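You operate a simulated robot arm through the tools that you are given. There is no shell and no other tool. Be economical: measure what you need, move in short steps, check, and stop when the job is done.

Carry out the task below with a simulated robot arm. There is one attempt and no reset: what you move stays moved.

Task
Shut the rack down: beam to 100 cm and locked, rollers braked, air shut, power off.
Fine: turn the clamp knob to 0 too, and let the line gauge fall to 0.

It is judged by the outcome, as a careful person would: the job done as asked, and still so three seconds after it is handed in. It fails if anything else is knocked over, pushed out of place, dropped, spilled or broken.

Robot
A 7-joint arm with a two-finger parallel gripper on a trunk, on a base that drives. Base frame: it is fixed to the floor where the robot stands at the start and does not move with it; the origin is under the middle of the robot, x ahead of it, y to its left, z up. Units: m, rad, N and s.
With the tool pointing down near the work surface it reaches from about 0.26 to 0.72 m from the robot's upright axis, wherever it stands. Its first joint turns from -2.897 to 2.897 rad. Places, roughly: beam lock lever [0.5, -0.5, 1]; clamp lever [0.4, -0.2, 1]; grey console [0.7, -0.2, 0.7]; line gauge [0.5, -0.3, 0.7]; main switch [0.4, 0, 1]; panel light switch [0.6, -0.6, 0.7]; profile switch [0.6, -0.5, 0.7]; rack stop button [0.6, -0.6, 1.2]; roller brake lever [0.5, -0.4, 1]; white window [1.2, -1.7, 0.6]. Payload 1.57 kg.
The tool frame sits at the grasp point between the pads (the TCP): z along the fingers, y along the line on which they close. The tips reach 0.03 m beyond it. The gripper opens to 0.08 m. The fingers are 0.017 m wide and 0.012 m thick; the gripper's body (0.04 by 0.082 m) begins 0.08 m behind the TCP.
Orientation is told as [roll, pitch, yaw] about the base's x, y, z axes, in that order, counted from this pose: with the fingers straight down and closing along the base's y, the tool's x points along the base's -x, its y along +y and its z along -z.

Tools
- The arm moves only by the tool servo_tool. Its argument "series" is a list of rows, each a list of 3 entries, a list of its own where there are three numbers: the opening in per cent of the stroke, from 0 (shut) to 100 (fully open), then the shift along the base's x, y, z in m, then the turn, a rotation vector about the base's x, y, z in rad. In form: [[fingers, [tx, ty, tz], [ax, ay, az]], ...]. A call has 1 to 20 rows; each row shifts and turns the commanded pose from where the row before left it. Rows are played at 5 a second. More than 0.05 m and 0.15 rad between two rows, or a gripper value outside its range, and nothing of the call is played. Where a pose cannot be reached the arm comes as near as it can. A force on the tool above 50 N (or 10 N above the force at the start of the call, whichever is more), or a blocked arm, ends the call early, and 0.2 s more pass. The fingers move at their own pace (about 0.072 m/s each) and stop on an object; they squeeze with about 20 N. The grip force told is the motor's: it shows also when the fingers shut on nothing. Time passes only in rows, and 0.2 s behind the last, so rows that do not move let the fingers close. The reply holds the time, the measured pose of the TCP, the force on the tool along the base axes, the opening and the grip force, in the units named above and with some noise, with the torque about the TCP (base axes, N m) and any sound that the robot's microphone picked up.
- Cameras (640 x 400 px; columns grow to the right, rows downward): "scene" is now at [-0.0051, 0.103, 1.4312]; the picture's right is [-0.40, -0.92, 0.00], its down [-0.42, 0.18, -0.89] and it looks along [0.81, -0.36, -0.46] (base axes); focal length 228 px, centre (320, 200). "wrist" rides on the gripper at [0.072, -0.007, -0.122] in the tool frame; the picture's right is [0.09, 1.00, 0.00], its down [-0.84, 0.08, -0.54] and it looks along [-0.54, 0.05, 0.84] (tool axes); focal length 238 px, centre (320, 200). There is no depth. A picture from a camera that has moved, and an enlarged one, comes with that camera's place and axes in the base frame and with its lens.
- snapshot(camera): a new picture of that camera. No time passes.
- raise_lower(by): slides the trunk up (or, below 0, down) by that many m; the arm and the scene camera ride with it, the base frame stays. It gives what a move gives, with no picture.
- drive_base(legs): drives the robot by 1 to 6 legs, each [ahead, left, turn to the left] in m, m and rad, along the robot's own axes; the way and the turn of a leg run together, so that a leg with both is an arc; at most 1.5 m and 3.142 rad a leg. The arm and the cameras ride along, it lands a little off, and it stops where it bumps. It gives what a move gives.
- aim_head(pan, tilt): turns the head with the scene camera to pan (to the left, within 1.501 rad either way) and tilt (down, from -0.506 to 1.204), counted from straight ahead of the robot. It gives what a move gives.
- zoom(camera, box): a new picture of the part [left, top, right, bottom] of that camera's present view, enlarged. No time passes.
- job_done(): hands the job in; it is judged then, once.

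Go step by step. Nothing tells you exact positions but the pictures and the camera data: compare them with the known pose of the tool, close in by small moves and look again before you grip or let go. The budget is 120 turns and 90 pictures, counting those below and the enlarged ones. Unless the task says otherwise, let go and move clear before handing in, and close with one line.

The tools are called after "Call:" as name(argument=value, ...) on one line, values as JSON. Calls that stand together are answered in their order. servo_tool: Moves the arm, as the interface text tells. Its arguments: {"type":"object","properties":{"series":{"type":"array"}},"required":["series"]} The other tools are called the same way: raise_lower (by) slides the trunk up or down; drive_base (legs) drives the base; aim_head (pan, tilt) turns the head that bears the scene camera; snapshot (camera) takes a picture; zoom (camera, box) takes an enlarged picture of a part of a camera's view; job_done () hands the job in.

At the start:

```text
time: 0.0
tcp_pos: [0.4015, -0.1146, 1.2608]
ee_rot: [0.001, 0.002, 0.001]
ft_force: [-0.8, 0.5, -0.5]
ft_torque: [0.01, 0.03, -0.02]
finger_gap: 0.08
gripper_force: 0.1
trunk travel left (down, up): [-0.075, 0.04]
robot x, y, heading: [0.003, -0.0, 0.001]
head pan, tilt: [-0.414, 0.476]
```

scene: 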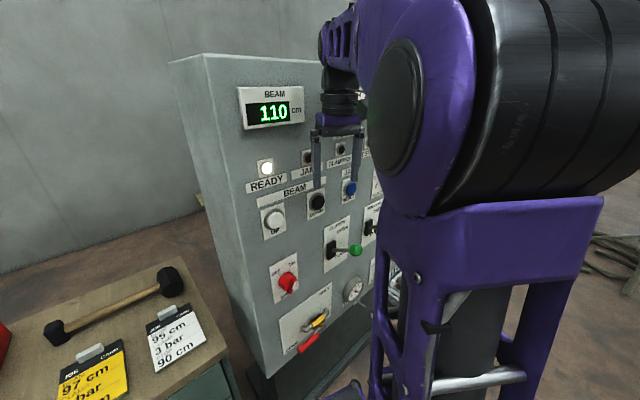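
wrist: 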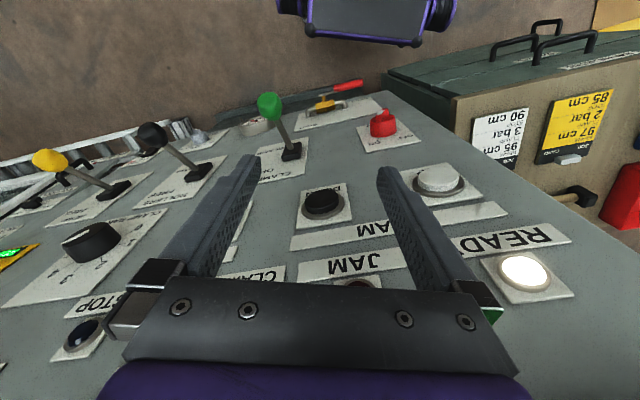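

The rack's panel stands ahead with display at 110 cm, buttons, levers and valves. I'll look closer before moving anything.

Call:
zoom(camera="scene", box=[220, 70, 400, 220])

Call:
zoom(camera="scene", box=[220, 200, 400, 370])

Call:
zoom(camera="wrist", box=[0, 80, 320, 380])

Call:
zoom(camera="wrist", box=[220, 80, 600, 320])

```text
2.67 times, centred on (310, 145) of scene
camera zoom: at [-0.0051, 0.103, 1.4312], right [-0.4, -0.92, 0.0], down [-0.42, 0.18, -0.89], along [0.81, -0.36, -0.46], focal length 608 px, centre (347, 347)
```

zoom: 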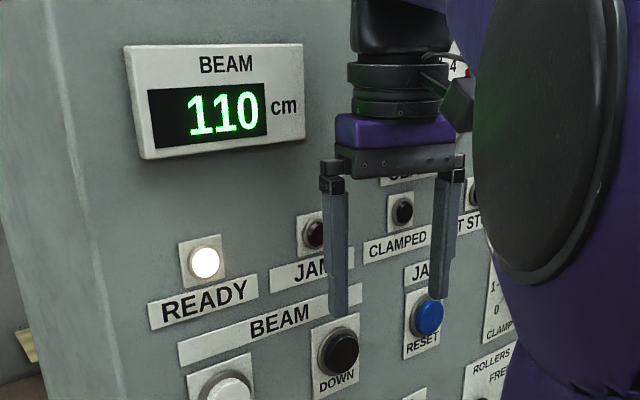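

```text
2.35 times, centred on (310, 285) of scene
camera zoom: at [-0.0051, 0.103, 1.4312], right [-0.4, -0.92, 0.0], down [-0.42, 0.18, -0.89], along [0.81, -0.36, -0.46], focal length 536 px, centre (344, 0)
```

zoom: 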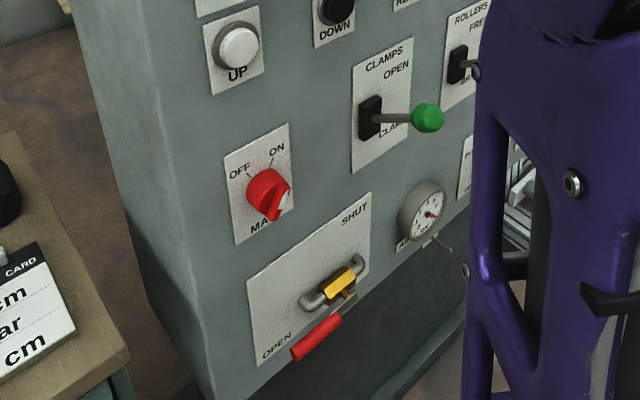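

```text
1.33 times, centred on (160, 230) of wrist
camera zoom: at [0.3301, -0.1209, 1.3824], right [-0.09, 1.0, 0.0], down [0.84, 0.08, 0.54], along [0.54, 0.05, -0.84], focal length 318 px, centre (533, 160)
```

zoom: 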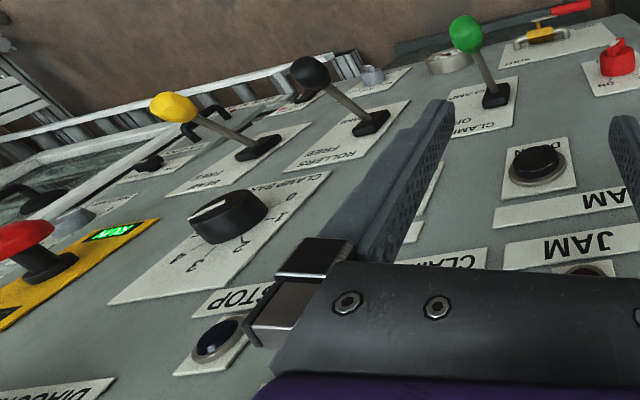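

```text
1.67 times, centred on (410, 200) of wrist
camera zoom: at [0.3301, -0.1209, 1.3824], right [-0.09, 1.0, 0.0], down [0.84, 0.08, 0.54], along [0.54, 0.05, -0.84], focal length 397 px, centre (170, 200)
```

zoom: 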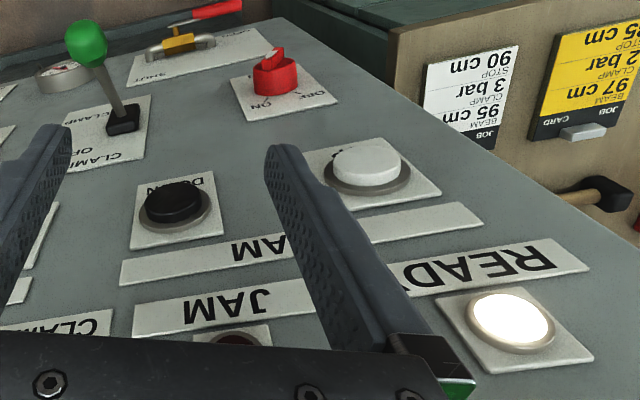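

The panel is close ahead of the robot, and reaching it with the fingers forward needs more standoff. I'll check the surroundings first.

Call:
aim_head(pan=-1.5, tilt=0.5)

Call:
snapshot(camera="scene")

Call:
aim_head(pan=1.5, tilt=0.5)

Call:
snapshot(camera="scene")

```text
time: 1.3
tcp_pos: [0.402, -0.1146, 1.2595]
ee_rot: [-0.001, 0.0, -0.001]
ft_force: [-0.2, 0.5, -0.5]
ft_torque: [-0.02, 0.0, 0.0]
finger_gap: 0.0801
gripper_force: 0.0
trunk travel left (down, up): [-0.075, 0.04]
robot x, y, heading: [0.0007, -0.0036, 0.001]
head pan, tilt: [-1.499, 0.499]
```

```text
83 pictures are left
camera scene: at [-0.0822, 0.049, 1.4291], right [-1.0, -0.07, 0.0], down [-0.03, 0.48, -0.88], along [0.06, -0.88, -0.48], focal length 228 px, centre (320, 200)
```

scene: 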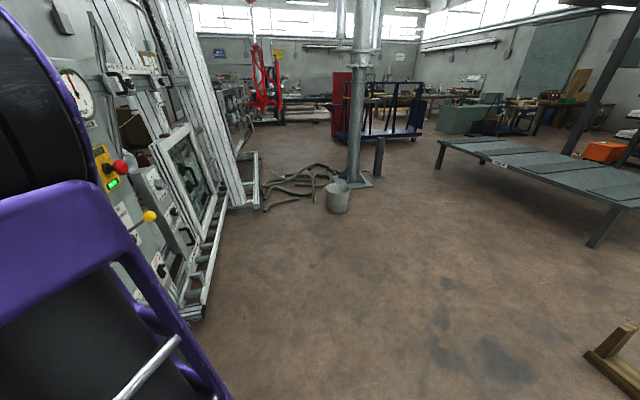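

```text
time: 3.9
tcp_pos: [0.403, -0.113, 1.2569]
ee_rot: [0.002, 0.006, -0.002]
ft_force: [0.4, 0.2, 0.4]
ft_torque: [0.02, 0.01, -0.01]
finger_gap: 0.0799
gripper_force: 0.1
trunk travel left (down, up): [-0.075, 0.04]
robot x, y, heading: [-0.0005, -0.0016, -0.002]
head pan, tilt: [1.499, 0.499]
```

```text
82 pictures are left
camera scene: at [-0.0008, 0.1638, 1.43], right [0.26, -0.96, 0.0], down [-0.45, -0.12, -0.88], along [0.85, 0.23, -0.47], focal length 228 px, centre (320, 200)
```

scene: 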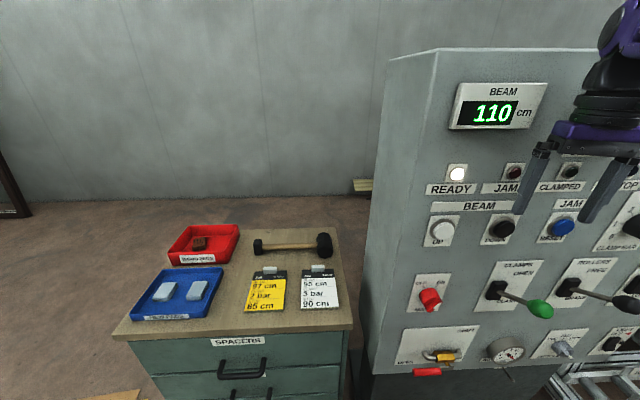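

The right/rear is open floor. I'll look again to the left to see whether the head has settled.

Call:
snapshot(camera="scene")

```text
81 pictures are left
camera scene: at [-0.0008, 0.1638, 1.43], right [0.26, -0.96, 0.0], down [-0.45, -0.12, -0.88], along [0.85, 0.23, -0.47], focal length 228 px, centre (320, 200)
```

scene: 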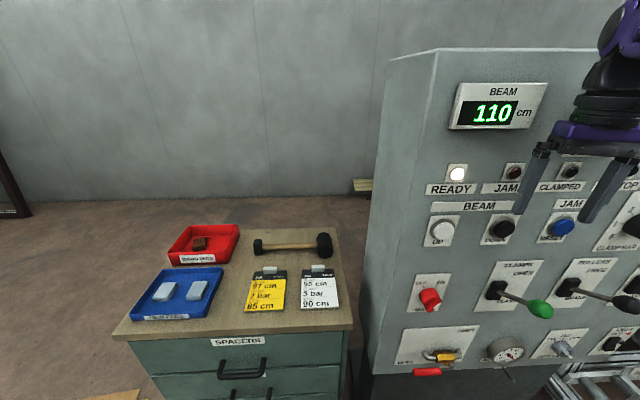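

The panel's full left half is visible. I'll back off 0.25 m, then check the view with the head aimed at the panel.

Call:
drive_base(legs=[[-0.27, 0, 0]])

Call:
aim_head(pan=-0.5, tilt=0.45)

Call:
snapshot(camera="scene")

Call:
snapshot(camera="wrist")

```text
time: 5.8
tcp_pos: [0.1344, -0.1132, 1.2584]
ee_rot: [0.003, 0.006, 0.008]
ft_force: [-0.2, 0.0, -0.4]
ft_torque: [0.01, 0.01, 0.01]
finger_gap: 0.08
gripper_force: 0.1
trunk travel left (down, up): [-0.075, 0.04]
robot x, y, heading: [-0.2689, -0.0008, 0.008]
head pan, tilt: [1.499, 0.499]
```

```text
time: 7.8
tcp_pos: [0.135, -0.1121, 1.258]
ee_rot: [0.002, 0.005, 0.006]
ft_force: [-0.2, -0.3, -0.1]
ft_torque: [-0.05, -0.01, 0.01]
finger_gap: 0.0799
gripper_force: 0.1
trunk travel left (down, up): [-0.075, 0.04]
robot x, y, heading: [-0.2687, -0.0016, 0.006]
head pan, tilt: [-0.499, 0.45]
```

```text
80 pictures are left
camera scene: at [-0.2781, 0.0946, 1.4335], right [-0.47, -0.88, 0.0], down [-0.38, 0.21, -0.9], along [0.79, -0.42, -0.44], focal length 228 px, centre (320, 200)
```

scene: 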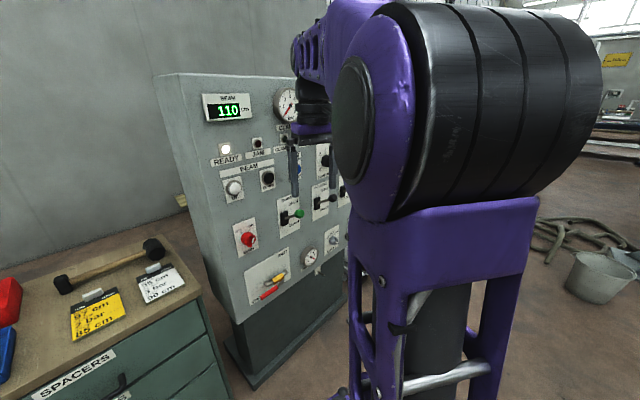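

```text
79 pictures are left
camera wrist: at [0.0636, -0.1198, 1.3804], right [-0.1, 0.99, 0.0], down [0.84, 0.08, 0.54], along [0.53, 0.06, -0.84], focal length 238 px, centre (320, 200)
```

wrist: 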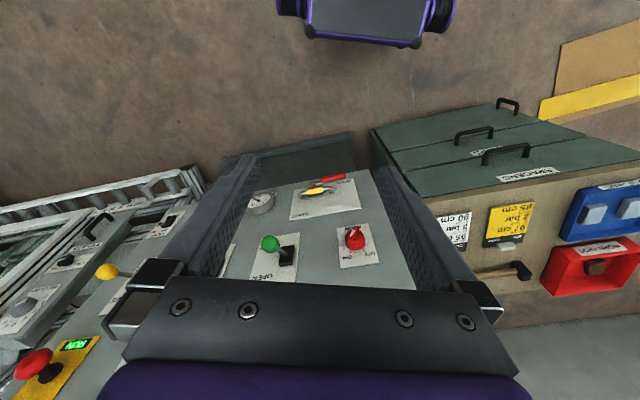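

Now I'll pitch the gripper so the fingers point forward at the panel.

Call:
servo_tool(series=[[100, [0.01, 0, 0], [0, -0.143, 0]], [100, [0.01, 0, 0], [0, -0.143, 0]], [100, [0.01, 0, 0], [0, -0.143, 0]], [100, [0.01, 0, 0], [0, -0.143, 0]], [100, [0.01, 0, 0], [0, -0.143, 0]], [100, [0.01, 0, 0], [0, -0.143, 0]], [100, [0.01, 0, 0], [0, -0.143, 0]], [100, [0.01, 0, 0], [0, -0.143, 0]], [100, [0.01, 0, 0], [0, -0.143, 0]], [100, [0.01, 0, 0], [0, -0.143, 0]], [100, [0.01, 0, 0], [0, -0.14, 0]]])

Call:
snapshot(camera="wrist")

Call:
snapshot(camera="scene")

```text
time: 10.2
tcp_pos: [0.2449, -0.1115, 1.2558]
ee_rot: [-0.858, -1.561, 0.861]
ft_force: [-0.7, 0.1, -1.0]
ft_torque: [0.0, -0.01, -0.03]
finger_gap: 0.08
gripper_force: 0.0
trunk travel left (down, up): [-0.075, 0.04]
robot x, y, heading: [-0.2708, -0.0018, 0.007]
head pan, tilt: [-0.499, 0.45]
```

```text
78 pictures are left
camera wrist: at [0.1229, -0.1189, 1.1857], right [0.0, 0.99, -0.1], down [-0.54, 0.08, 0.84], along [0.84, 0.06, 0.53], focal length 238 px, centre (320, 200)
```

wrist: 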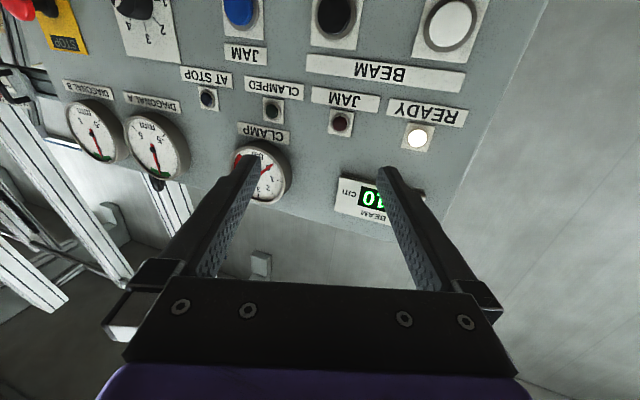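

```text
77 pictures are left
camera scene: at [-0.2781, 0.0949, 1.4335], right [-0.47, -0.88, 0.0], down [-0.38, 0.21, -0.9], along [0.79, -0.43, -0.44], focal length 228 px, centre (320, 200)
```

scene: 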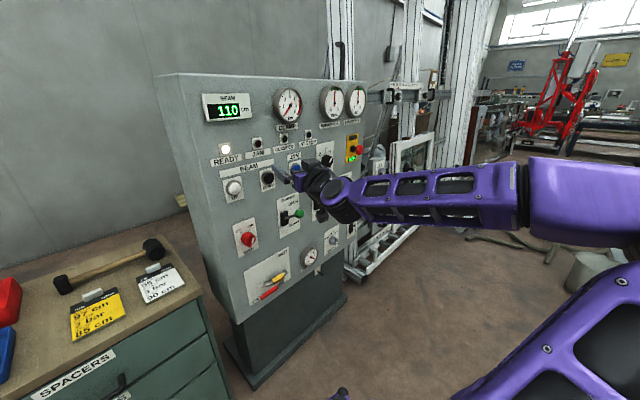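

The panel is now mostly visible; zooming for labels.

Call:
zoom(camera="scene", box=[190, 70, 390, 195])

Call:
zoom(camera="scene", box=[200, 180, 380, 310])

Call:
zoom(camera="wrist", box=[0, 0, 320, 210])

```text
3.20 times, centred on (290, 132) of scene
camera zoom: at [-0.2781, 0.0949, 1.4335], right [-0.47, -0.88, 0.0], down [-0.38, 0.21, -0.9], along [0.79, -0.43, -0.44], focal length 730 px, centre (416, 416)
```

zoom: 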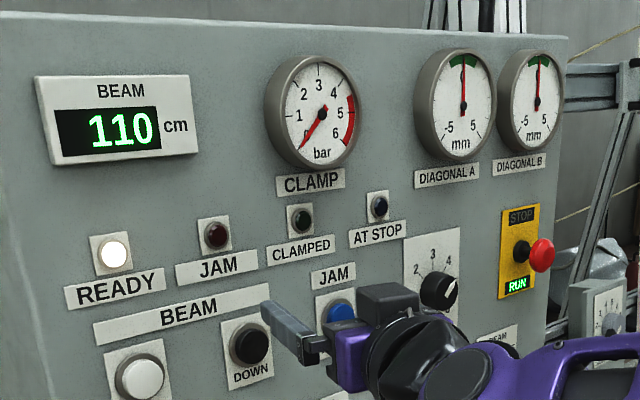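

```text
3.08 times, centred on (290, 245) of scene
camera zoom: at [-0.2781, 0.0949, 1.4335], right [-0.47, -0.88, 0.0], down [-0.38, 0.21, -0.9], along [0.79, -0.43, -0.44], focal length 701 px, centre (412, 62)
```

zoom: 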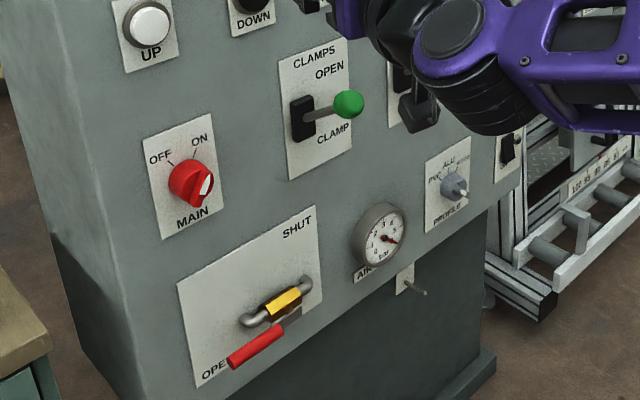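

```text
1.90 times, centred on (160, 105) of wrist
camera zoom: at [0.1229, -0.1189, 1.1857], right [0.0, 0.99, -0.1], down [-0.54, 0.08, 0.84], along [0.84, 0.06, 0.53], focal length 454 px, centre (625, 381)
```

zoom: 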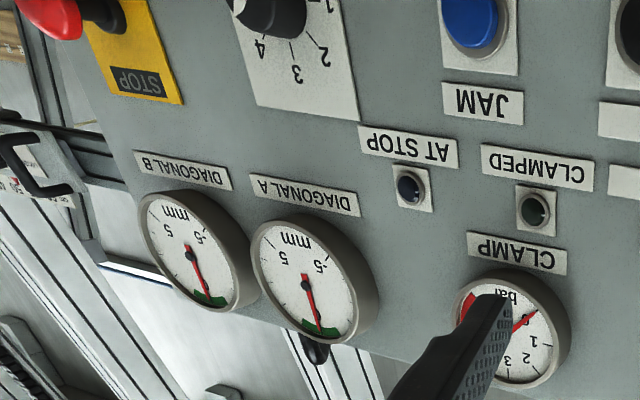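

I locate the panel plane at about READY (0.44, 0.02, 1.27), running right and away with ~0.26 rad yaw. I'll drive right and turn left to face it squarely.

Call:
drive_base(legs=[[0, -0.4, 0], [0.03, 0, 0.26]])

Call:
aim_head(pan=-0.05, tilt=0.45)

Call:
snapshot(camera="scene")

Call:
snapshot(camera="wrist")

```text
time: 15.4
tcp_pos: [0.2903, -0.3629, 1.2565]
ee_rot: [-0.796, -1.559, 1.061]
ft_force: [0.9, -0.3, 0.0]
ft_torque: [-0.05, 0.02, 0.0]
finger_gap: 0.0801
gripper_force: 0.0
trunk travel left (down, up): [-0.075, 0.04]
robot x, y, heading: [-0.2362, -0.3901, 0.271]
head pan, tilt: [-0.499, 0.45]
```

```text
time: 16.3
tcp_pos: [0.2898, -0.3621, 1.2565]
ee_rot: [-0.796, -1.561, 1.063]
ft_force: [-0.6, 0.3, 0.6]
ft_torque: [-0.01, 0.0, -0.03]
finger_gap: 0.0801
gripper_force: 0.0
trunk travel left (down, up): [-0.075, 0.04]
robot x, y, heading: [-0.2366, -0.3942, 0.27]
head pan, tilt: [-0.051, 0.45]
```

```text
73 pictures are left
camera scene: at [-0.2689, -0.26, 1.4335], right [0.22, -0.98, 0.0], down [-0.42, -0.1, -0.9], along [0.88, 0.2, -0.44], focal length 228 px, centre (320, 200)
```

scene: 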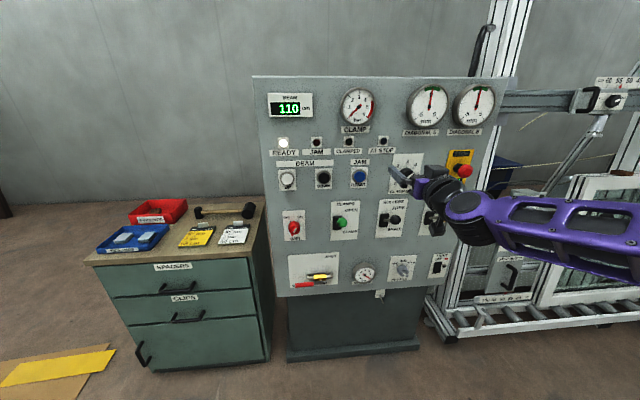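

```text
72 pictures are left
camera wrist: at [0.1739, -0.4017, 1.1862], right [-0.26, 0.96, -0.1], down [-0.54, -0.06, 0.84], along [0.8, 0.27, 0.53], focal length 238 px, centre (320, 200)
```

wrist: 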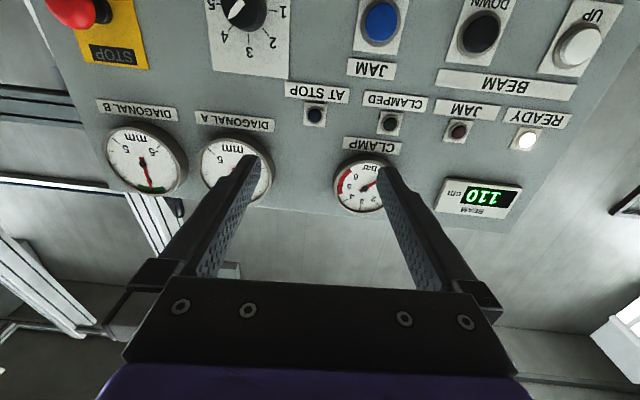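

The scene camera now faces the panel squarely. Zooming on details of both halves.

Call:
zoom(camera="scene", box=[260, 80, 420, 190])

Call:
zoom(camera="scene", box=[270, 190, 470, 310])

Call:
zoom(camera="scene", box=[370, 140, 490, 290])

```text
3.64 times, centred on (340, 135) of scene
camera zoom: at [-0.2689, -0.26, 1.4335], right [0.22, -0.98, 0.0], down [-0.42, -0.1, -0.9], along [0.88, 0.2, -0.44], focal length 829 px, centre (247, 436)
```

zoom: 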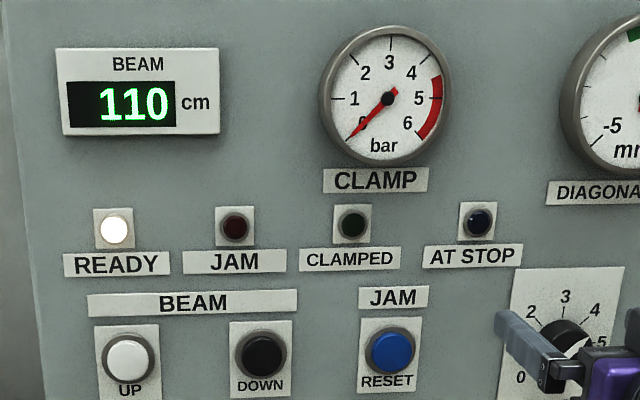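

```text
3.20 times, centred on (370, 250) of scene
camera zoom: at [-0.2689, -0.26, 1.4335], right [0.22, -0.98, 0.0], down [-0.42, -0.1, -0.9], along [0.88, 0.2, -0.44], focal length 730 px, centre (160, 40)
```

zoom: 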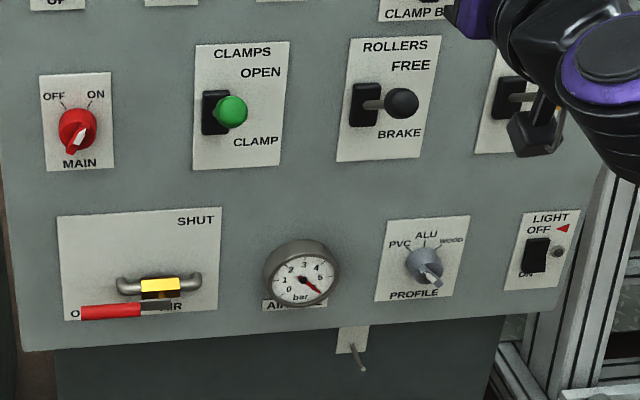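

```text
2.67 times, centred on (430, 215) of scene
camera zoom: at [-0.2689, -0.26, 1.4335], right [0.22, -0.98, 0.0], down [-0.42, -0.1, -0.9], along [0.88, 0.2, -0.44], focal length 608 px, centre (27, 160)
```

zoom: 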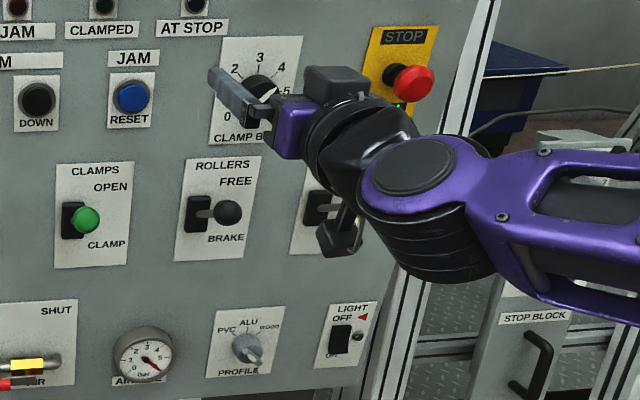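

All controls read clearly: READY lit, clamp 0 bar, air ~4.5 bar. I'll move the gripper with fingers shut in front of the DOWN button, which also uncovers the beam lock lever.

Call:
servo_tool(series=[[0, [0.015, 0.04, -0.019], [0, 0, 0]], [0, [0.015, 0.04, -0.019], [0, 0, 0]], [0, [0.015, 0.04, -0.019], [0, 0, 0]], [0, [0.015, 0.04, -0.019], [0, 0, 0]], [0, [0.015, 0.04, -0.019], [0, 0, 0]], [0, [0.015, 0.04, -0.019], [0, 0, 0]]])

Call:
snapshot(camera="wrist")

Call:
snapshot(camera="scene")

```text
time: 17.7
tcp_pos: [0.3805, -0.1256, 1.1442]
ee_rot: [-0.893, -1.558, 1.158]
ft_force: [-0.1, -0.3, 0.0]
ft_torque: [-0.03, 0.02, -0.02]
finger_gap: 0.0
gripper_force: 20.4
trunk travel left (down, up): [-0.075, 0.04]
robot x, y, heading: [-0.2349, -0.3856, 0.273]
head pan, tilt: [-0.051, 0.45]
```

```text
68 pictures are left
camera wrist: at [0.2637, -0.1644, 1.0739], right [-0.26, 0.96, -0.1], down [-0.54, -0.06, 0.84], along [0.8, 0.27, 0.53], focal length 238 px, centre (320, 200)
```

wrist: 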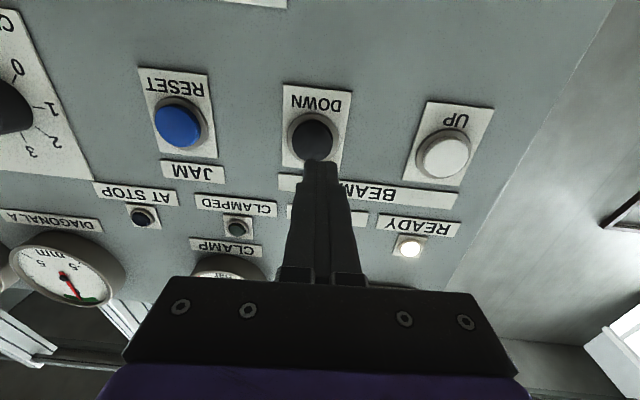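

```text
67 pictures are left
camera scene: at [-0.2691, -0.2601, 1.4336], right [0.22, -0.98, 0.0], down [-0.42, -0.1, -0.9], along [0.88, 0.2, -0.43], focal length 228 px, centre (320, 200)
```

scene: 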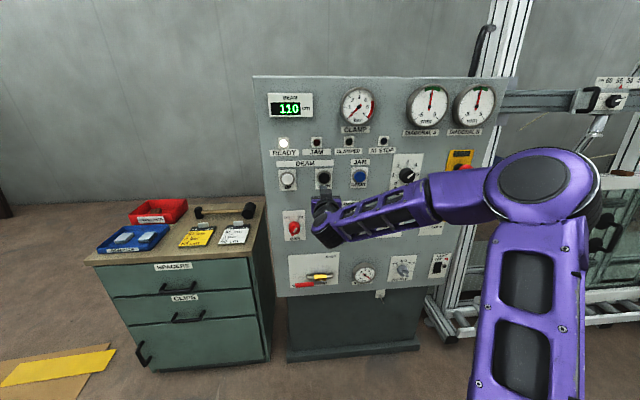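

The tip nearly lines up with DOWN. First I check the beam lock lever: I'll move the wrist back and right to see the levers close.

Call:
servo_tool(series=[[0, [-0.04, -0.03, -0.03], [0, 0, 0]], [0, [-0.03, -0.035, -0.03], [0, 0, 0]], [0, [-0.01, -0.035, -0.03], [0, 0, 0]], [0, [0.0, -0.035, -0.03], [0, 0, 0]], [0, [0.0, -0.04, -0.02], [0, 0, 0]], [0, [0.0, -0.04, -0.02], [0, 0, 0]], [0, [0.0, -0.04, 0], [0, 0, 0]]])

Call:
snapshot(camera="wrist")

```text
refused: row 1 steps farther than a row can; nothing moved
```

```text
66 pictures are left
camera wrist: at [0.2637, -0.1644, 1.0739], right [-0.26, 0.96, -0.1], down [-0.54, -0.06, 0.84], along [0.8, 0.27, 0.53], focal length 238 px, centre (320, 200)
```

wrist: 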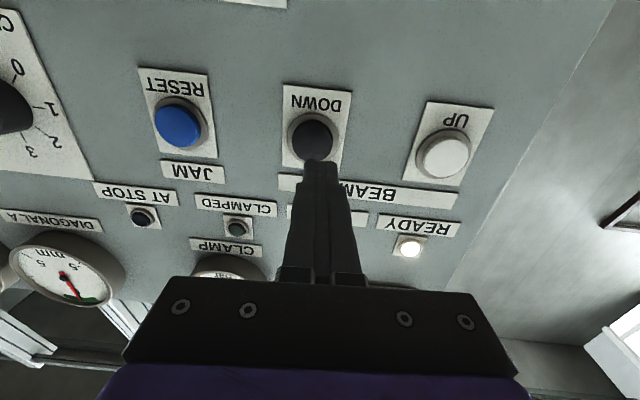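

The first row was too big; I'll repeat with smaller steps.

Call:
servo_tool(series=[[0, [-0.04, -0.02, -0.01], [0, 0, 0]], [0, [-0.04, -0.02, -0.02], [0, 0, 0]], [0, [0, -0.035, -0.03], [0, 0, 0]], [0, [0.0, -0.035, -0.03], [0, 0, 0]], [0, [0.0, -0.035, -0.03], [0, 0, 0]], [0, [0.0, -0.04, -0.02], [0, 0, 0]], [0, [0.0, -0.04, -0.02], [0, 0, 0]], [0, [0.0, -0.04, 0], [0, 0, 0]]])

Call:
snapshot(camera="wrist")

```text
time: 19.5
tcp_pos: [0.2978, -0.3855, 0.9823]
ee_rot: [-0.841, -1.56, 1.108]
ft_force: [-0.2, 0.4, 0.3]
ft_torque: [0.0, 0.0, -0.04]
finger_gap: 0.0002
gripper_force: 19.7
trunk travel left (down, up): [-0.075, 0.04]
robot x, y, heading: [-0.236, -0.3914, 0.28]
head pan, tilt: [-0.051, 0.45]
```

```text
65 pictures are left
camera wrist: at [0.1813, -0.4247, 0.9121], right [-0.26, 0.96, -0.1], down [-0.54, -0.06, 0.84], along [0.8, 0.28, 0.53], focal length 238 px, centre (320, 200)
```

wrist: 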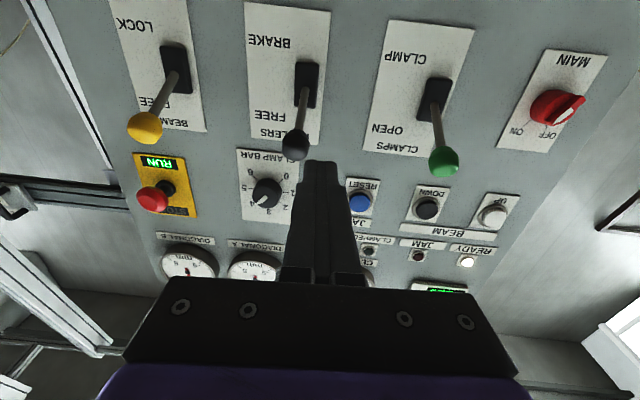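

Call:
zoom(camera="wrist", box=[100, 0, 340, 230])

Call:
snapshot(camera="scene")

```text
1.74 times, centred on (220, 115) of wrist
camera zoom: at [0.1813, -0.4247, 0.9121], right [-0.26, 0.96, -0.1], down [-0.54, -0.06, 0.84], along [0.8, 0.28, 0.53], focal length 414 px, centre (494, 348)
```

zoom: 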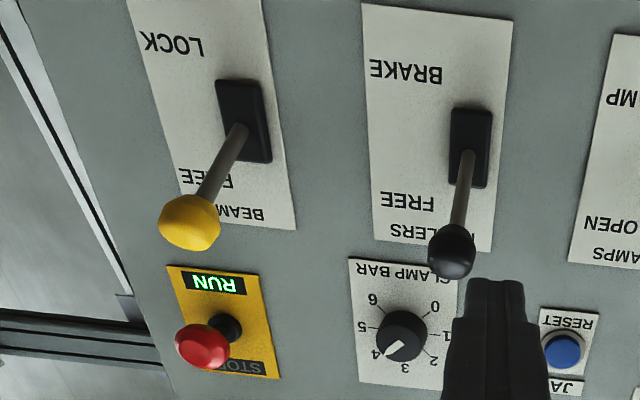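

```text
63 pictures are left
camera scene: at [-0.2687, -0.2597, 1.4335], right [0.22, -0.98, 0.0], down [-0.42, -0.1, -0.9], along [0.88, 0.2, -0.44], focal length 228 px, centre (320, 200)
```

scene: 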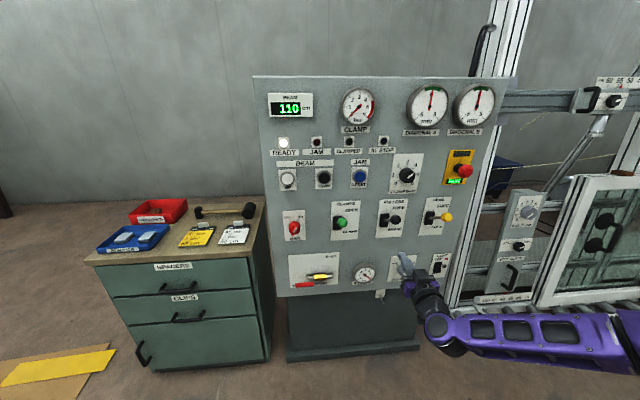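

Both levers stand at FREE, so the beam can move. I go back to the DOWN button and approach.

Call:
servo_tool(series=[[0, [0, 0.04, 0.02], [0, 0, 0]], [0, [0, 0.04, 0.02], [0, 0, 0]], [0, [0, 0.04, 0.025], [0, 0, 0]], [0, [0, 0.035, 0.03], [0, 0, 0]], [0, [0, 0.035, 0.03], [0, 0, 0]], [0, [0, 0.03, 0.036], [0, 0, 0]], [0, [0.04, 0.018, 0], [0, 0, 0]], [0, [0.043, 0.017, 0], [0, 0, 0]], [0, [0.019, 0.005, 0], [0, 0, 0]]])

Call:
snapshot(camera="wrist")

```text
time: 21.5
tcp_pos: [0.4013, -0.1273, 1.1432]
ee_rot: [-0.776, -1.558, 1.043]
ft_force: [-0.4, -0.3, -0.1]
ft_torque: [-0.01, -0.01, 0.02]
finger_gap: 0.0
gripper_force: 20.6
trunk travel left (down, up): [-0.075, 0.04]
robot x, y, heading: [-0.2389, -0.3848, 0.271]
head pan, tilt: [-0.051, 0.45]
```

```text
62 pictures are left
camera wrist: at [0.2853, -0.1658, 1.0732], right [-0.26, 0.96, -0.1], down [-0.54, -0.06, 0.84], along [0.8, 0.27, 0.53], focal length 238 px, centre (320, 200)
```

wrist: 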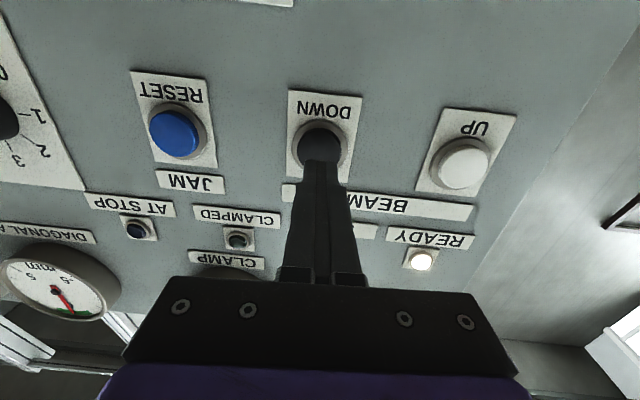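

Aligned. Advancing gently until contact.

Call:
servo_tool(series=[[0, [0.01, 0.003, 0], [0, 0, 0]], [0, [0.01, 0.003, 0], [0, 0, 0]]])

Call:
zoom(camera="scene", box=[255, 80, 415, 190])

```text
time: 22.1
tcp_pos: [0.4207, -0.12, 1.1456]
ee_rot: [-0.849, -1.56, 1.115]
ft_force: [-0.3, -0.6, -0.3]
ft_torque: [0.0, 0.0, -0.03]
finger_gap: 0.0
gripper_force: 19.5
trunk travel left (down, up): [-0.075, 0.04]
robot x, y, heading: [-0.2323, -0.3876, 0.272]
head pan, tilt: [-0.051, 0.45]
```

```text
3.64 times, centred on (335, 135) of scene
camera zoom: at [-0.2689, -0.26, 1.4335], right [0.22, -0.98, 0.0], down [-0.42, -0.1, -0.9], along [0.88, 0.2, -0.44], focal length 829 px, centre (266, 436)
```

zoom: 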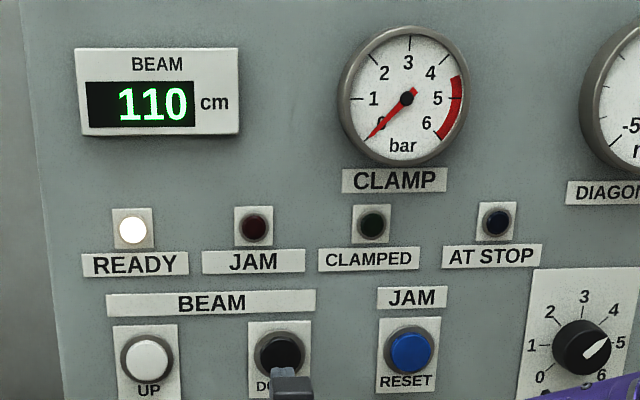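

No contact yet; continuing with smaller steps.

Call:
servo_tool(series=[[0, [0.007, 0.002, 0], [0, 0, 0]], [0, [0.007, 0.002, 0], [0, 0, 0]]])

Call:
servo_tool(series=[[0, [0.005, 0.0015, 0], [0, 0, 0]]])

Call:
zoom(camera="scene", box=[255, 80, 415, 190])

```text
time: 22.7
tcp_pos: [0.4342, -0.1173, 1.1442]
ee_rot: [-0.82, -1.561, 1.087]
ft_force: [-0.7, 0.3, -0.4]
ft_torque: [0.02, -0.04, -0.03]
finger_gap: 0.0
gripper_force: 19.8
trunk travel left (down, up): [-0.075, 0.04]
robot x, y, heading: [-0.2411, -0.3892, 0.273]
head pan, tilt: [-0.051, 0.45]
```

```text
time: 23.1
tcp_pos: [0.4407, -0.1172, 1.145]
ee_rot: [-0.812, -1.56, 1.078]
ft_force: [-0.3, 0.3, -0.2]
ft_torque: [0.01, 0.03, -0.02]
finger_gap: 0.0001
gripper_force: 19.9
trunk travel left (down, up): [-0.075, 0.04]
robot x, y, heading: [-0.2344, -0.3926, 0.275]
head pan, tilt: [-0.051, 0.45]
```

```text
3.64 times, centred on (335, 135) of scene
camera zoom: at [-0.2689, -0.26, 1.4335], right [0.22, -0.98, 0.0], down [-0.42, -0.1, -0.9], along [0.88, 0.2, -0.44], focal length 829 px, centre (266, 436)
```

zoom: 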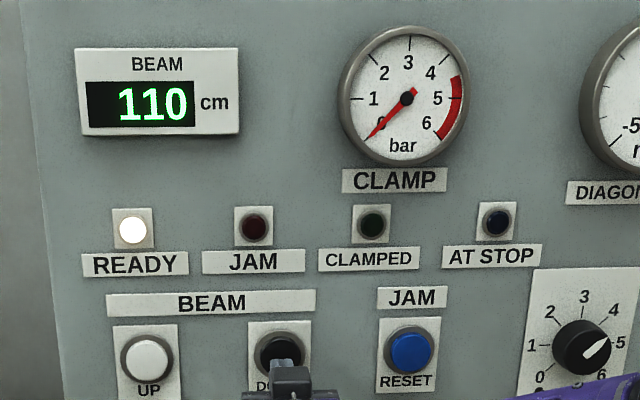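

Call:
servo_tool(series=[[0, [0.005, 0.0015, 0], [0, 0, 0]]])

Call:
servo_tool(series=[[0, [0.005, 0.0015, 0], [0, 0, 0]]])

Call:
zoom(camera="scene", box=[255, 80, 415, 190])

Call:
snapshot(camera="wrist")

```text
time: 23.5
tcp_pos: [0.4456, -0.1151, 1.1446]
ee_rot: [-0.767, -1.56, 1.031]
ft_force: [0.1, -0.5, -0.5]
ft_torque: [0.03, 0.01, -0.01]
finger_gap: 0.0
gripper_force: 20.1
trunk travel left (down, up): [-0.075, 0.04]
robot x, y, heading: [-0.2341, -0.3912, 0.271]
head pan, tilt: [-0.051, 0.45]
```

```text
time: 23.9
tcp_pos: [0.45, -0.1132, 1.1442]
ee_rot: [-0.881, -1.561, 1.151]
ft_force: [-4.0, -0.9, 1.2]
ft_torque: [0.05, -0.07, 0.01]
finger_gap: 0.0002
gripper_force: 20.3
trunk travel left (down, up): [-0.075, 0.04]
robot x, y, heading: [-0.2376, -0.3908, 0.271]
head pan, tilt: [-0.051, 0.45]
heard: click
```

```text
3.64 times, centred on (335, 135) of scene
camera zoom: at [-0.2695, -0.2602, 1.4336], right [0.22, -0.98, 0.0], down [-0.42, -0.1, -0.9], along [0.88, 0.2, -0.43], focal length 829 px, centre (266, 436)
```

zoom: 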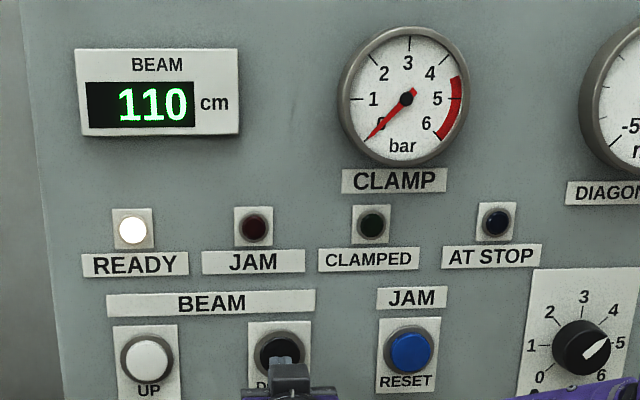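

```text
58 pictures are left
camera wrist: at [0.334, -0.1523, 1.0736], right [-0.26, 0.96, -0.1], down [-0.54, -0.06, 0.84], along [0.8, 0.28, 0.53], focal length 238 px, centre (320, 200)
```

wrist: 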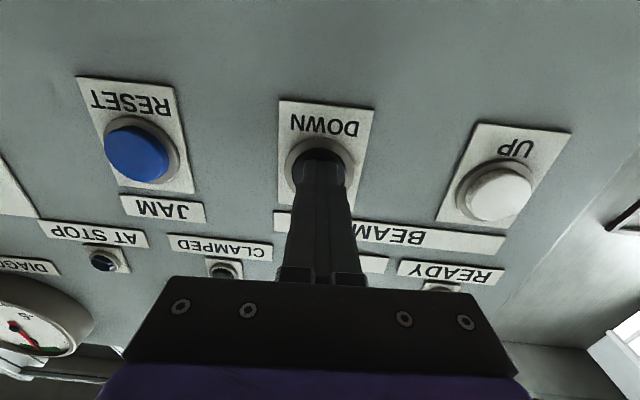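

The button clicked. I hold one second and read the display.

Call:
servo_tool(series=[[0, [0.002, 0.0005, 0], [0, 0, 0]], [0, [0, 0, 0], [0, 0, 0]], [0, [0, 0, 0], [0, 0, 0]], [0, [0, 0, 0], [0, 0, 0]]])

Call:
zoom(camera="scene", box=[255, 80, 415, 190])

```text
time: 24.9
tcp_pos: [0.451, -0.1126, 1.1442]
ee_rot: [-0.815, -1.56, 1.082]
ft_force: [-10.7, -6.9, -1.4]
ft_torque: [0.02, -0.02, -0.01]
finger_gap: 0.0
gripper_force: 19.9
trunk travel left (down, up): [-0.075, 0.04]
robot x, y, heading: [-0.2387, -0.3934, 0.271]
head pan, tilt: [-0.051, 0.45]
```

```text
3.64 times, centred on (335, 135) of scene
camera zoom: at [-0.27, -0.2607, 1.4336], right [0.22, -0.98, 0.0], down [-0.42, -0.1, -0.9], along [0.88, 0.2, -0.43], focal length 829 px, centre (266, 436)
```

zoom: 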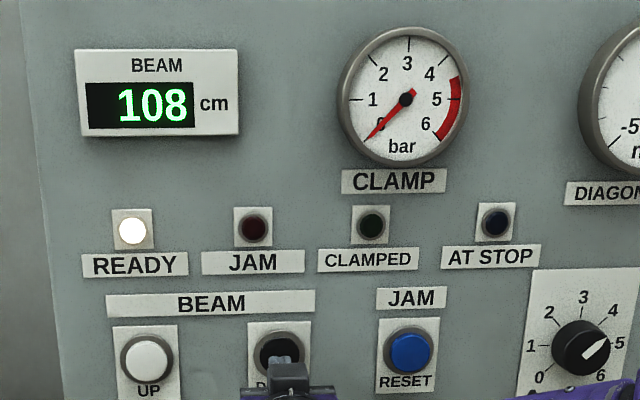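

It falls about 2 cm/s. Holding ~2.8 s more.

Call:
servo_tool(series=[[0, [0, 0, 0], [0, 0, 0]], [0, [0, 0, 0], [0, 0, 0]], [0, [0, 0, 0], [0, 0, 0]], [0, [0, 0, 0], [0, 0, 0]], [0, [0, 0, 0], [0, 0, 0]], [0, [0, 0, 0], [0, 0, 0]], [0, [0, 0, 0], [0, 0, 0]], [0, [0, 0, 0], [0, 0, 0]], [0, [0, 0, 0], [0, 0, 0]], [0, [0, 0, 0], [0, 0, 0]], [0, [0, 0, 0], [0, 0, 0]], [0, [0, 0, 0], [0, 0, 0]], [0, [0, 0, 0], [0, 0, 0]]])

Call:
zoom(camera="scene", box=[255, 80, 415, 190])

```text
time: 27.7
tcp_pos: [0.4523, -0.1125, 1.1438]
ee_rot: [-0.853, -1.559, 1.118]
ft_force: [-10.9, -5.4, -0.7]
ft_torque: [0.0, 0.02, -0.03]
finger_gap: 0.0
gripper_force: 20.2
trunk travel left (down, up): [-0.075, 0.04]
robot x, y, heading: [-0.2402, -0.3926, 0.274]
head pan, tilt: [-0.051, 0.45]
```

```text
3.64 times, centred on (335, 135) of scene
camera zoom: at [-0.27, -0.2605, 1.4336], right [0.22, -0.98, 0.0], down [-0.42, -0.1, -0.9], along [0.88, 0.2, -0.43], focal length 829 px, centre (266, 436)
```

zoom: 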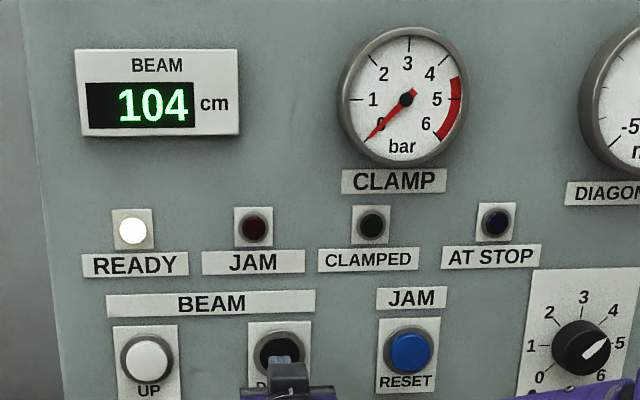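

Speed is ~1.5 cm/s. Holding 2 s more.

Call:
servo_tool(series=[[0, [0, 0, 0], [0, 0, 0]], [0, [0, 0, 0], [0, 0, 0]], [0, [0, 0, 0], [0, 0, 0]], [0, [0, 0, 0], [0, 0, 0]], [0, [0, 0, 0], [0, 0, 0]], [0, [0, 0, 0], [0, 0, 0]], [0, [0, 0, 0], [0, 0, 0]], [0, [0, 0, 0], [0, 0, 0]], [0, [0, 0, 0], [0, 0, 0]]])

Call:
zoom(camera="scene", box=[255, 80, 415, 190])

```text
time: 29.7
tcp_pos: [0.4519, -0.1116, 1.1439]
ee_rot: [-0.866, -1.56, 1.13]
ft_force: [-12.3, -5.5, -1.4]
ft_torque: [0.0, 0.01, 0.03]
finger_gap: 0.0
gripper_force: 19.9
trunk travel left (down, up): [-0.075, 0.04]
robot x, y, heading: [-0.2363, -0.3863, 0.267]
head pan, tilt: [-0.051, 0.45]
```

```text
3.64 times, centred on (335, 135) of scene
camera zoom: at [-0.2701, -0.2605, 1.4336], right [0.22, -0.98, 0.0], down [-0.42, -0.1, -0.9], along [0.88, 0.2, -0.43], focal length 829 px, centre (266, 436)
```

zoom: 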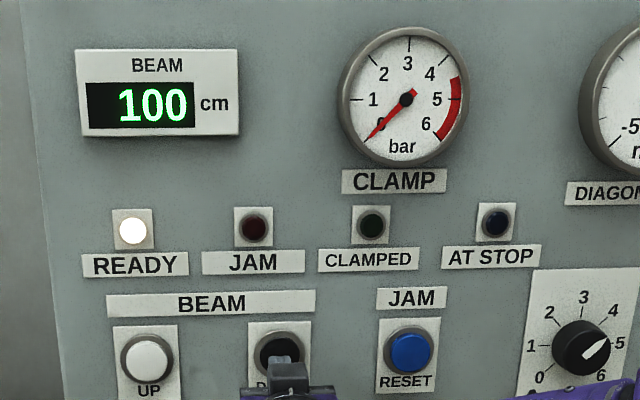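

It reads 100. Releasing at once.

Call:
servo_tool(series=[[0, [-0.045, -0.0135, 0], [0, 0, 0]], [0, [-0.045, -0.0135, 0], [0, 0, 0]], [0, [0, 0, 0], [0, 0, 0]]])

Call:
zoom(camera="scene", box=[255, 80, 415, 190])

```text
time: 30.5
tcp_pos: [0.3619, -0.1346, 1.1453]
ee_rot: [-0.803, -1.561, 1.069]
ft_force: [-0.2, 0.2, -0.2]
ft_torque: [-0.01, -0.02, 0.01]
finger_gap: 0.0
gripper_force: 20.6
trunk travel left (down, up): [-0.075, 0.04]
robot x, y, heading: [-0.2336, -0.3922, 0.276]
head pan, tilt: [-0.051, 0.45]
```

```text
3.64 times, centred on (335, 135) of scene
camera zoom: at [-0.2691, -0.26, 1.4335], right [0.22, -0.98, 0.0], down [-0.42, -0.1, -0.9], along [0.88, 0.2, -0.44], focal length 829 px, centre (266, 436)
```

zoom: 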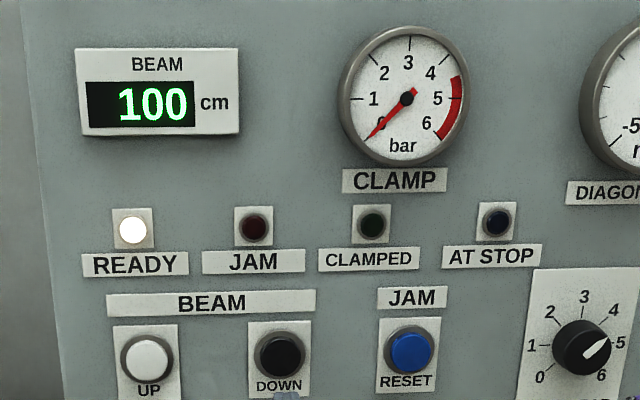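

Beam holds at 100. Next the beam lock lever: its knob is at about (0.529, -0.549, 1.017); I move to a standoff above it.

Call:
servo_tool(series=[[0, [0.009, -0.0436, -0.009], [0, 0, 0]], [0, [0.009, -0.0436, -0.009], [0, 0, 0]], [0, [0.009, -0.0436, -0.009], [0, 0, 0]], [0, [0.009, -0.0436, -0.009], [0, 0, 0]], [0, [0.009, -0.0436, -0.009], [0, 0, 0]], [0, [0.009, -0.0436, -0.009], [0, 0, 0]], [0, [0.009, -0.0436, -0.009], [0, 0, 0]], [0, [0.009, -0.0436, -0.009], [0, 0, 0]], [0, [0.009, -0.0436, -0.009], [0, 0, 0]], [0, [0.009, -0.0436, -0.009], [0, 0, 0]]])

Call:
snapshot(camera="wrist")

Call:
snapshot(camera="scene")

```text
time: 32.7
tcp_pos: [0.4533, -0.5771, 1.0519]
ee_rot: [-0.82, -1.56, 1.087]
ft_force: [-0.4, 0.6, 0.5]
ft_torque: [0.01, -0.01, 0.0]
finger_gap: 0.0001
gripper_force: 20.1
trunk travel left (down, up): [-0.075, 0.04]
robot x, y, heading: [-0.2339, -0.3909, 0.267]
head pan, tilt: [-0.051, 0.45]
```

```text
53 pictures are left
camera wrist: at [0.337, -0.6169, 0.9821], right [-0.26, 0.96, -0.1], down [-0.54, -0.06, 0.84], along [0.8, 0.28, 0.53], focal length 238 px, centre (320, 200)
```

wrist: 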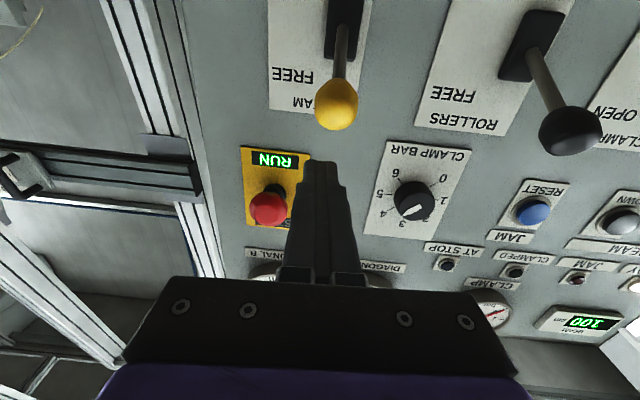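

```text
52 pictures are left
camera scene: at [-0.2689, -0.2597, 1.4336], right [0.22, -0.98, 0.0], down [-0.42, -0.1, -0.9], along [0.88, 0.2, -0.44], focal length 228 px, centre (320, 200)
```

scene: 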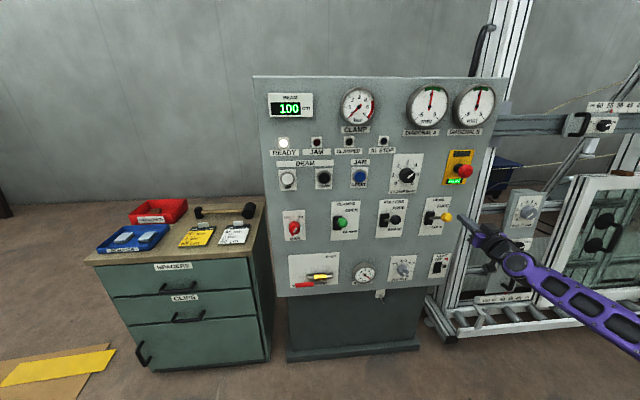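

The fingers are above the knob's height; I go forward over it, then push down.

Call:
servo_tool(series=[[0, [0.038, 0.0155, 0.002], [0, 0, 0]], [0, [0.038, 0.0155, 0], [0, 0, 0]], [0, [0, 0, -0.012], [0, 0, 0]], [0, [0, 0, -0.012], [0, 0, 0]], [0, [0, 0, -0.012], [0, 0, 0]], [0, [0, 0, -0.012], [0, 0, 0]], [0, [0, 0, -0.012], [0, 0, 0]], [0, [0, 0, -0.012], [0, 0, 0]], [0, [0, 0, -0.012], [0, 0, 0]]])

Call:
snapshot(camera="scene")

```text
time: 34.7
tcp_pos: [0.5293, -0.5455, 0.9722]
ee_rot: [-0.763, -1.56, 1.03]
ft_force: [1.3, -0.2, 0.5]
ft_torque: [-0.01, -0.04, -0.01]
finger_gap: 0.0003
gripper_force: 19.5
trunk travel left (down, up): [-0.075, 0.04]
robot x, y, heading: [-0.2344, -0.392, 0.274]
head pan, tilt: [-0.051, 0.45]
```

```text
51 pictures are left
camera scene: at [-0.2689, -0.26, 1.4335], right [0.22, -0.98, 0.0], down [-0.42, -0.1, -0.9], along [0.88, 0.2, -0.44], focal length 228 px, centre (320, 200)
```

scene: 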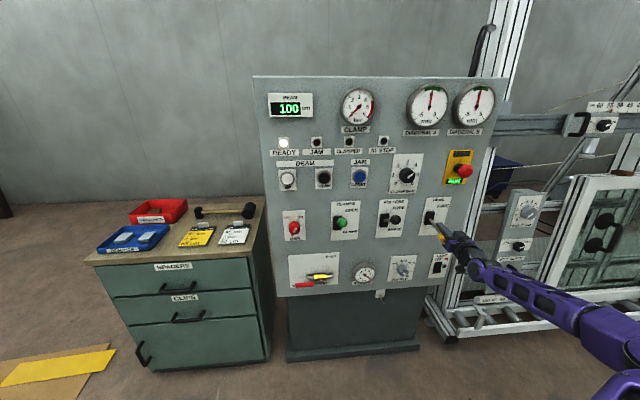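

The lever is coming down; pushing on.

Call:
servo_tool(series=[[0, [0, 0, -0.01], [0, 0, 0]], [0, [0, 0, -0.01], [0, 0, 0]], [0, [0, 0, -0.01], [0, 0, 0]]])

Call:
zoom(camera="scene", box=[370, 180, 500, 270])

```text
time: 35.5
tcp_pos: [0.5301, -0.5451, 0.9408]
ee_rot: [-0.78, -1.562, 1.048]
ft_force: [-0.5, -0.2, 0.3]
ft_torque: [0.0, 0.01, 0.02]
finger_gap: 0.0002
gripper_force: 19.5
trunk travel left (down, up): [-0.075, 0.04]
robot x, y, heading: [-0.2346, -0.3928, 0.271]
head pan, tilt: [-0.051, 0.45]
```

```text
4.44 times, centred on (435, 225) of scene
camera zoom: at [-0.2689, -0.26, 1.4335], right [0.22, -0.98, 0.0], down [-0.42, -0.1, -0.9], along [0.88, 0.2, -0.44], focal length 1013 px, centre (-191, 89)
```

zoom: 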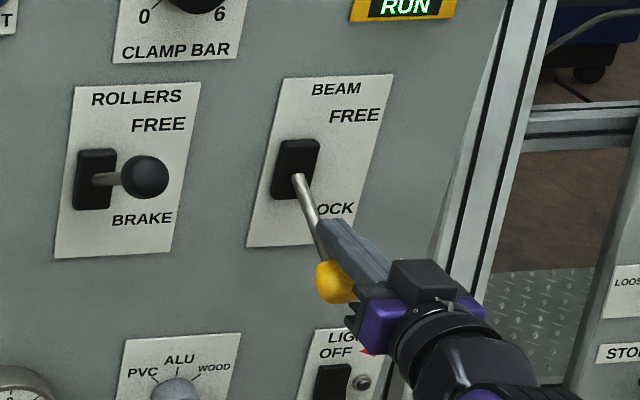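

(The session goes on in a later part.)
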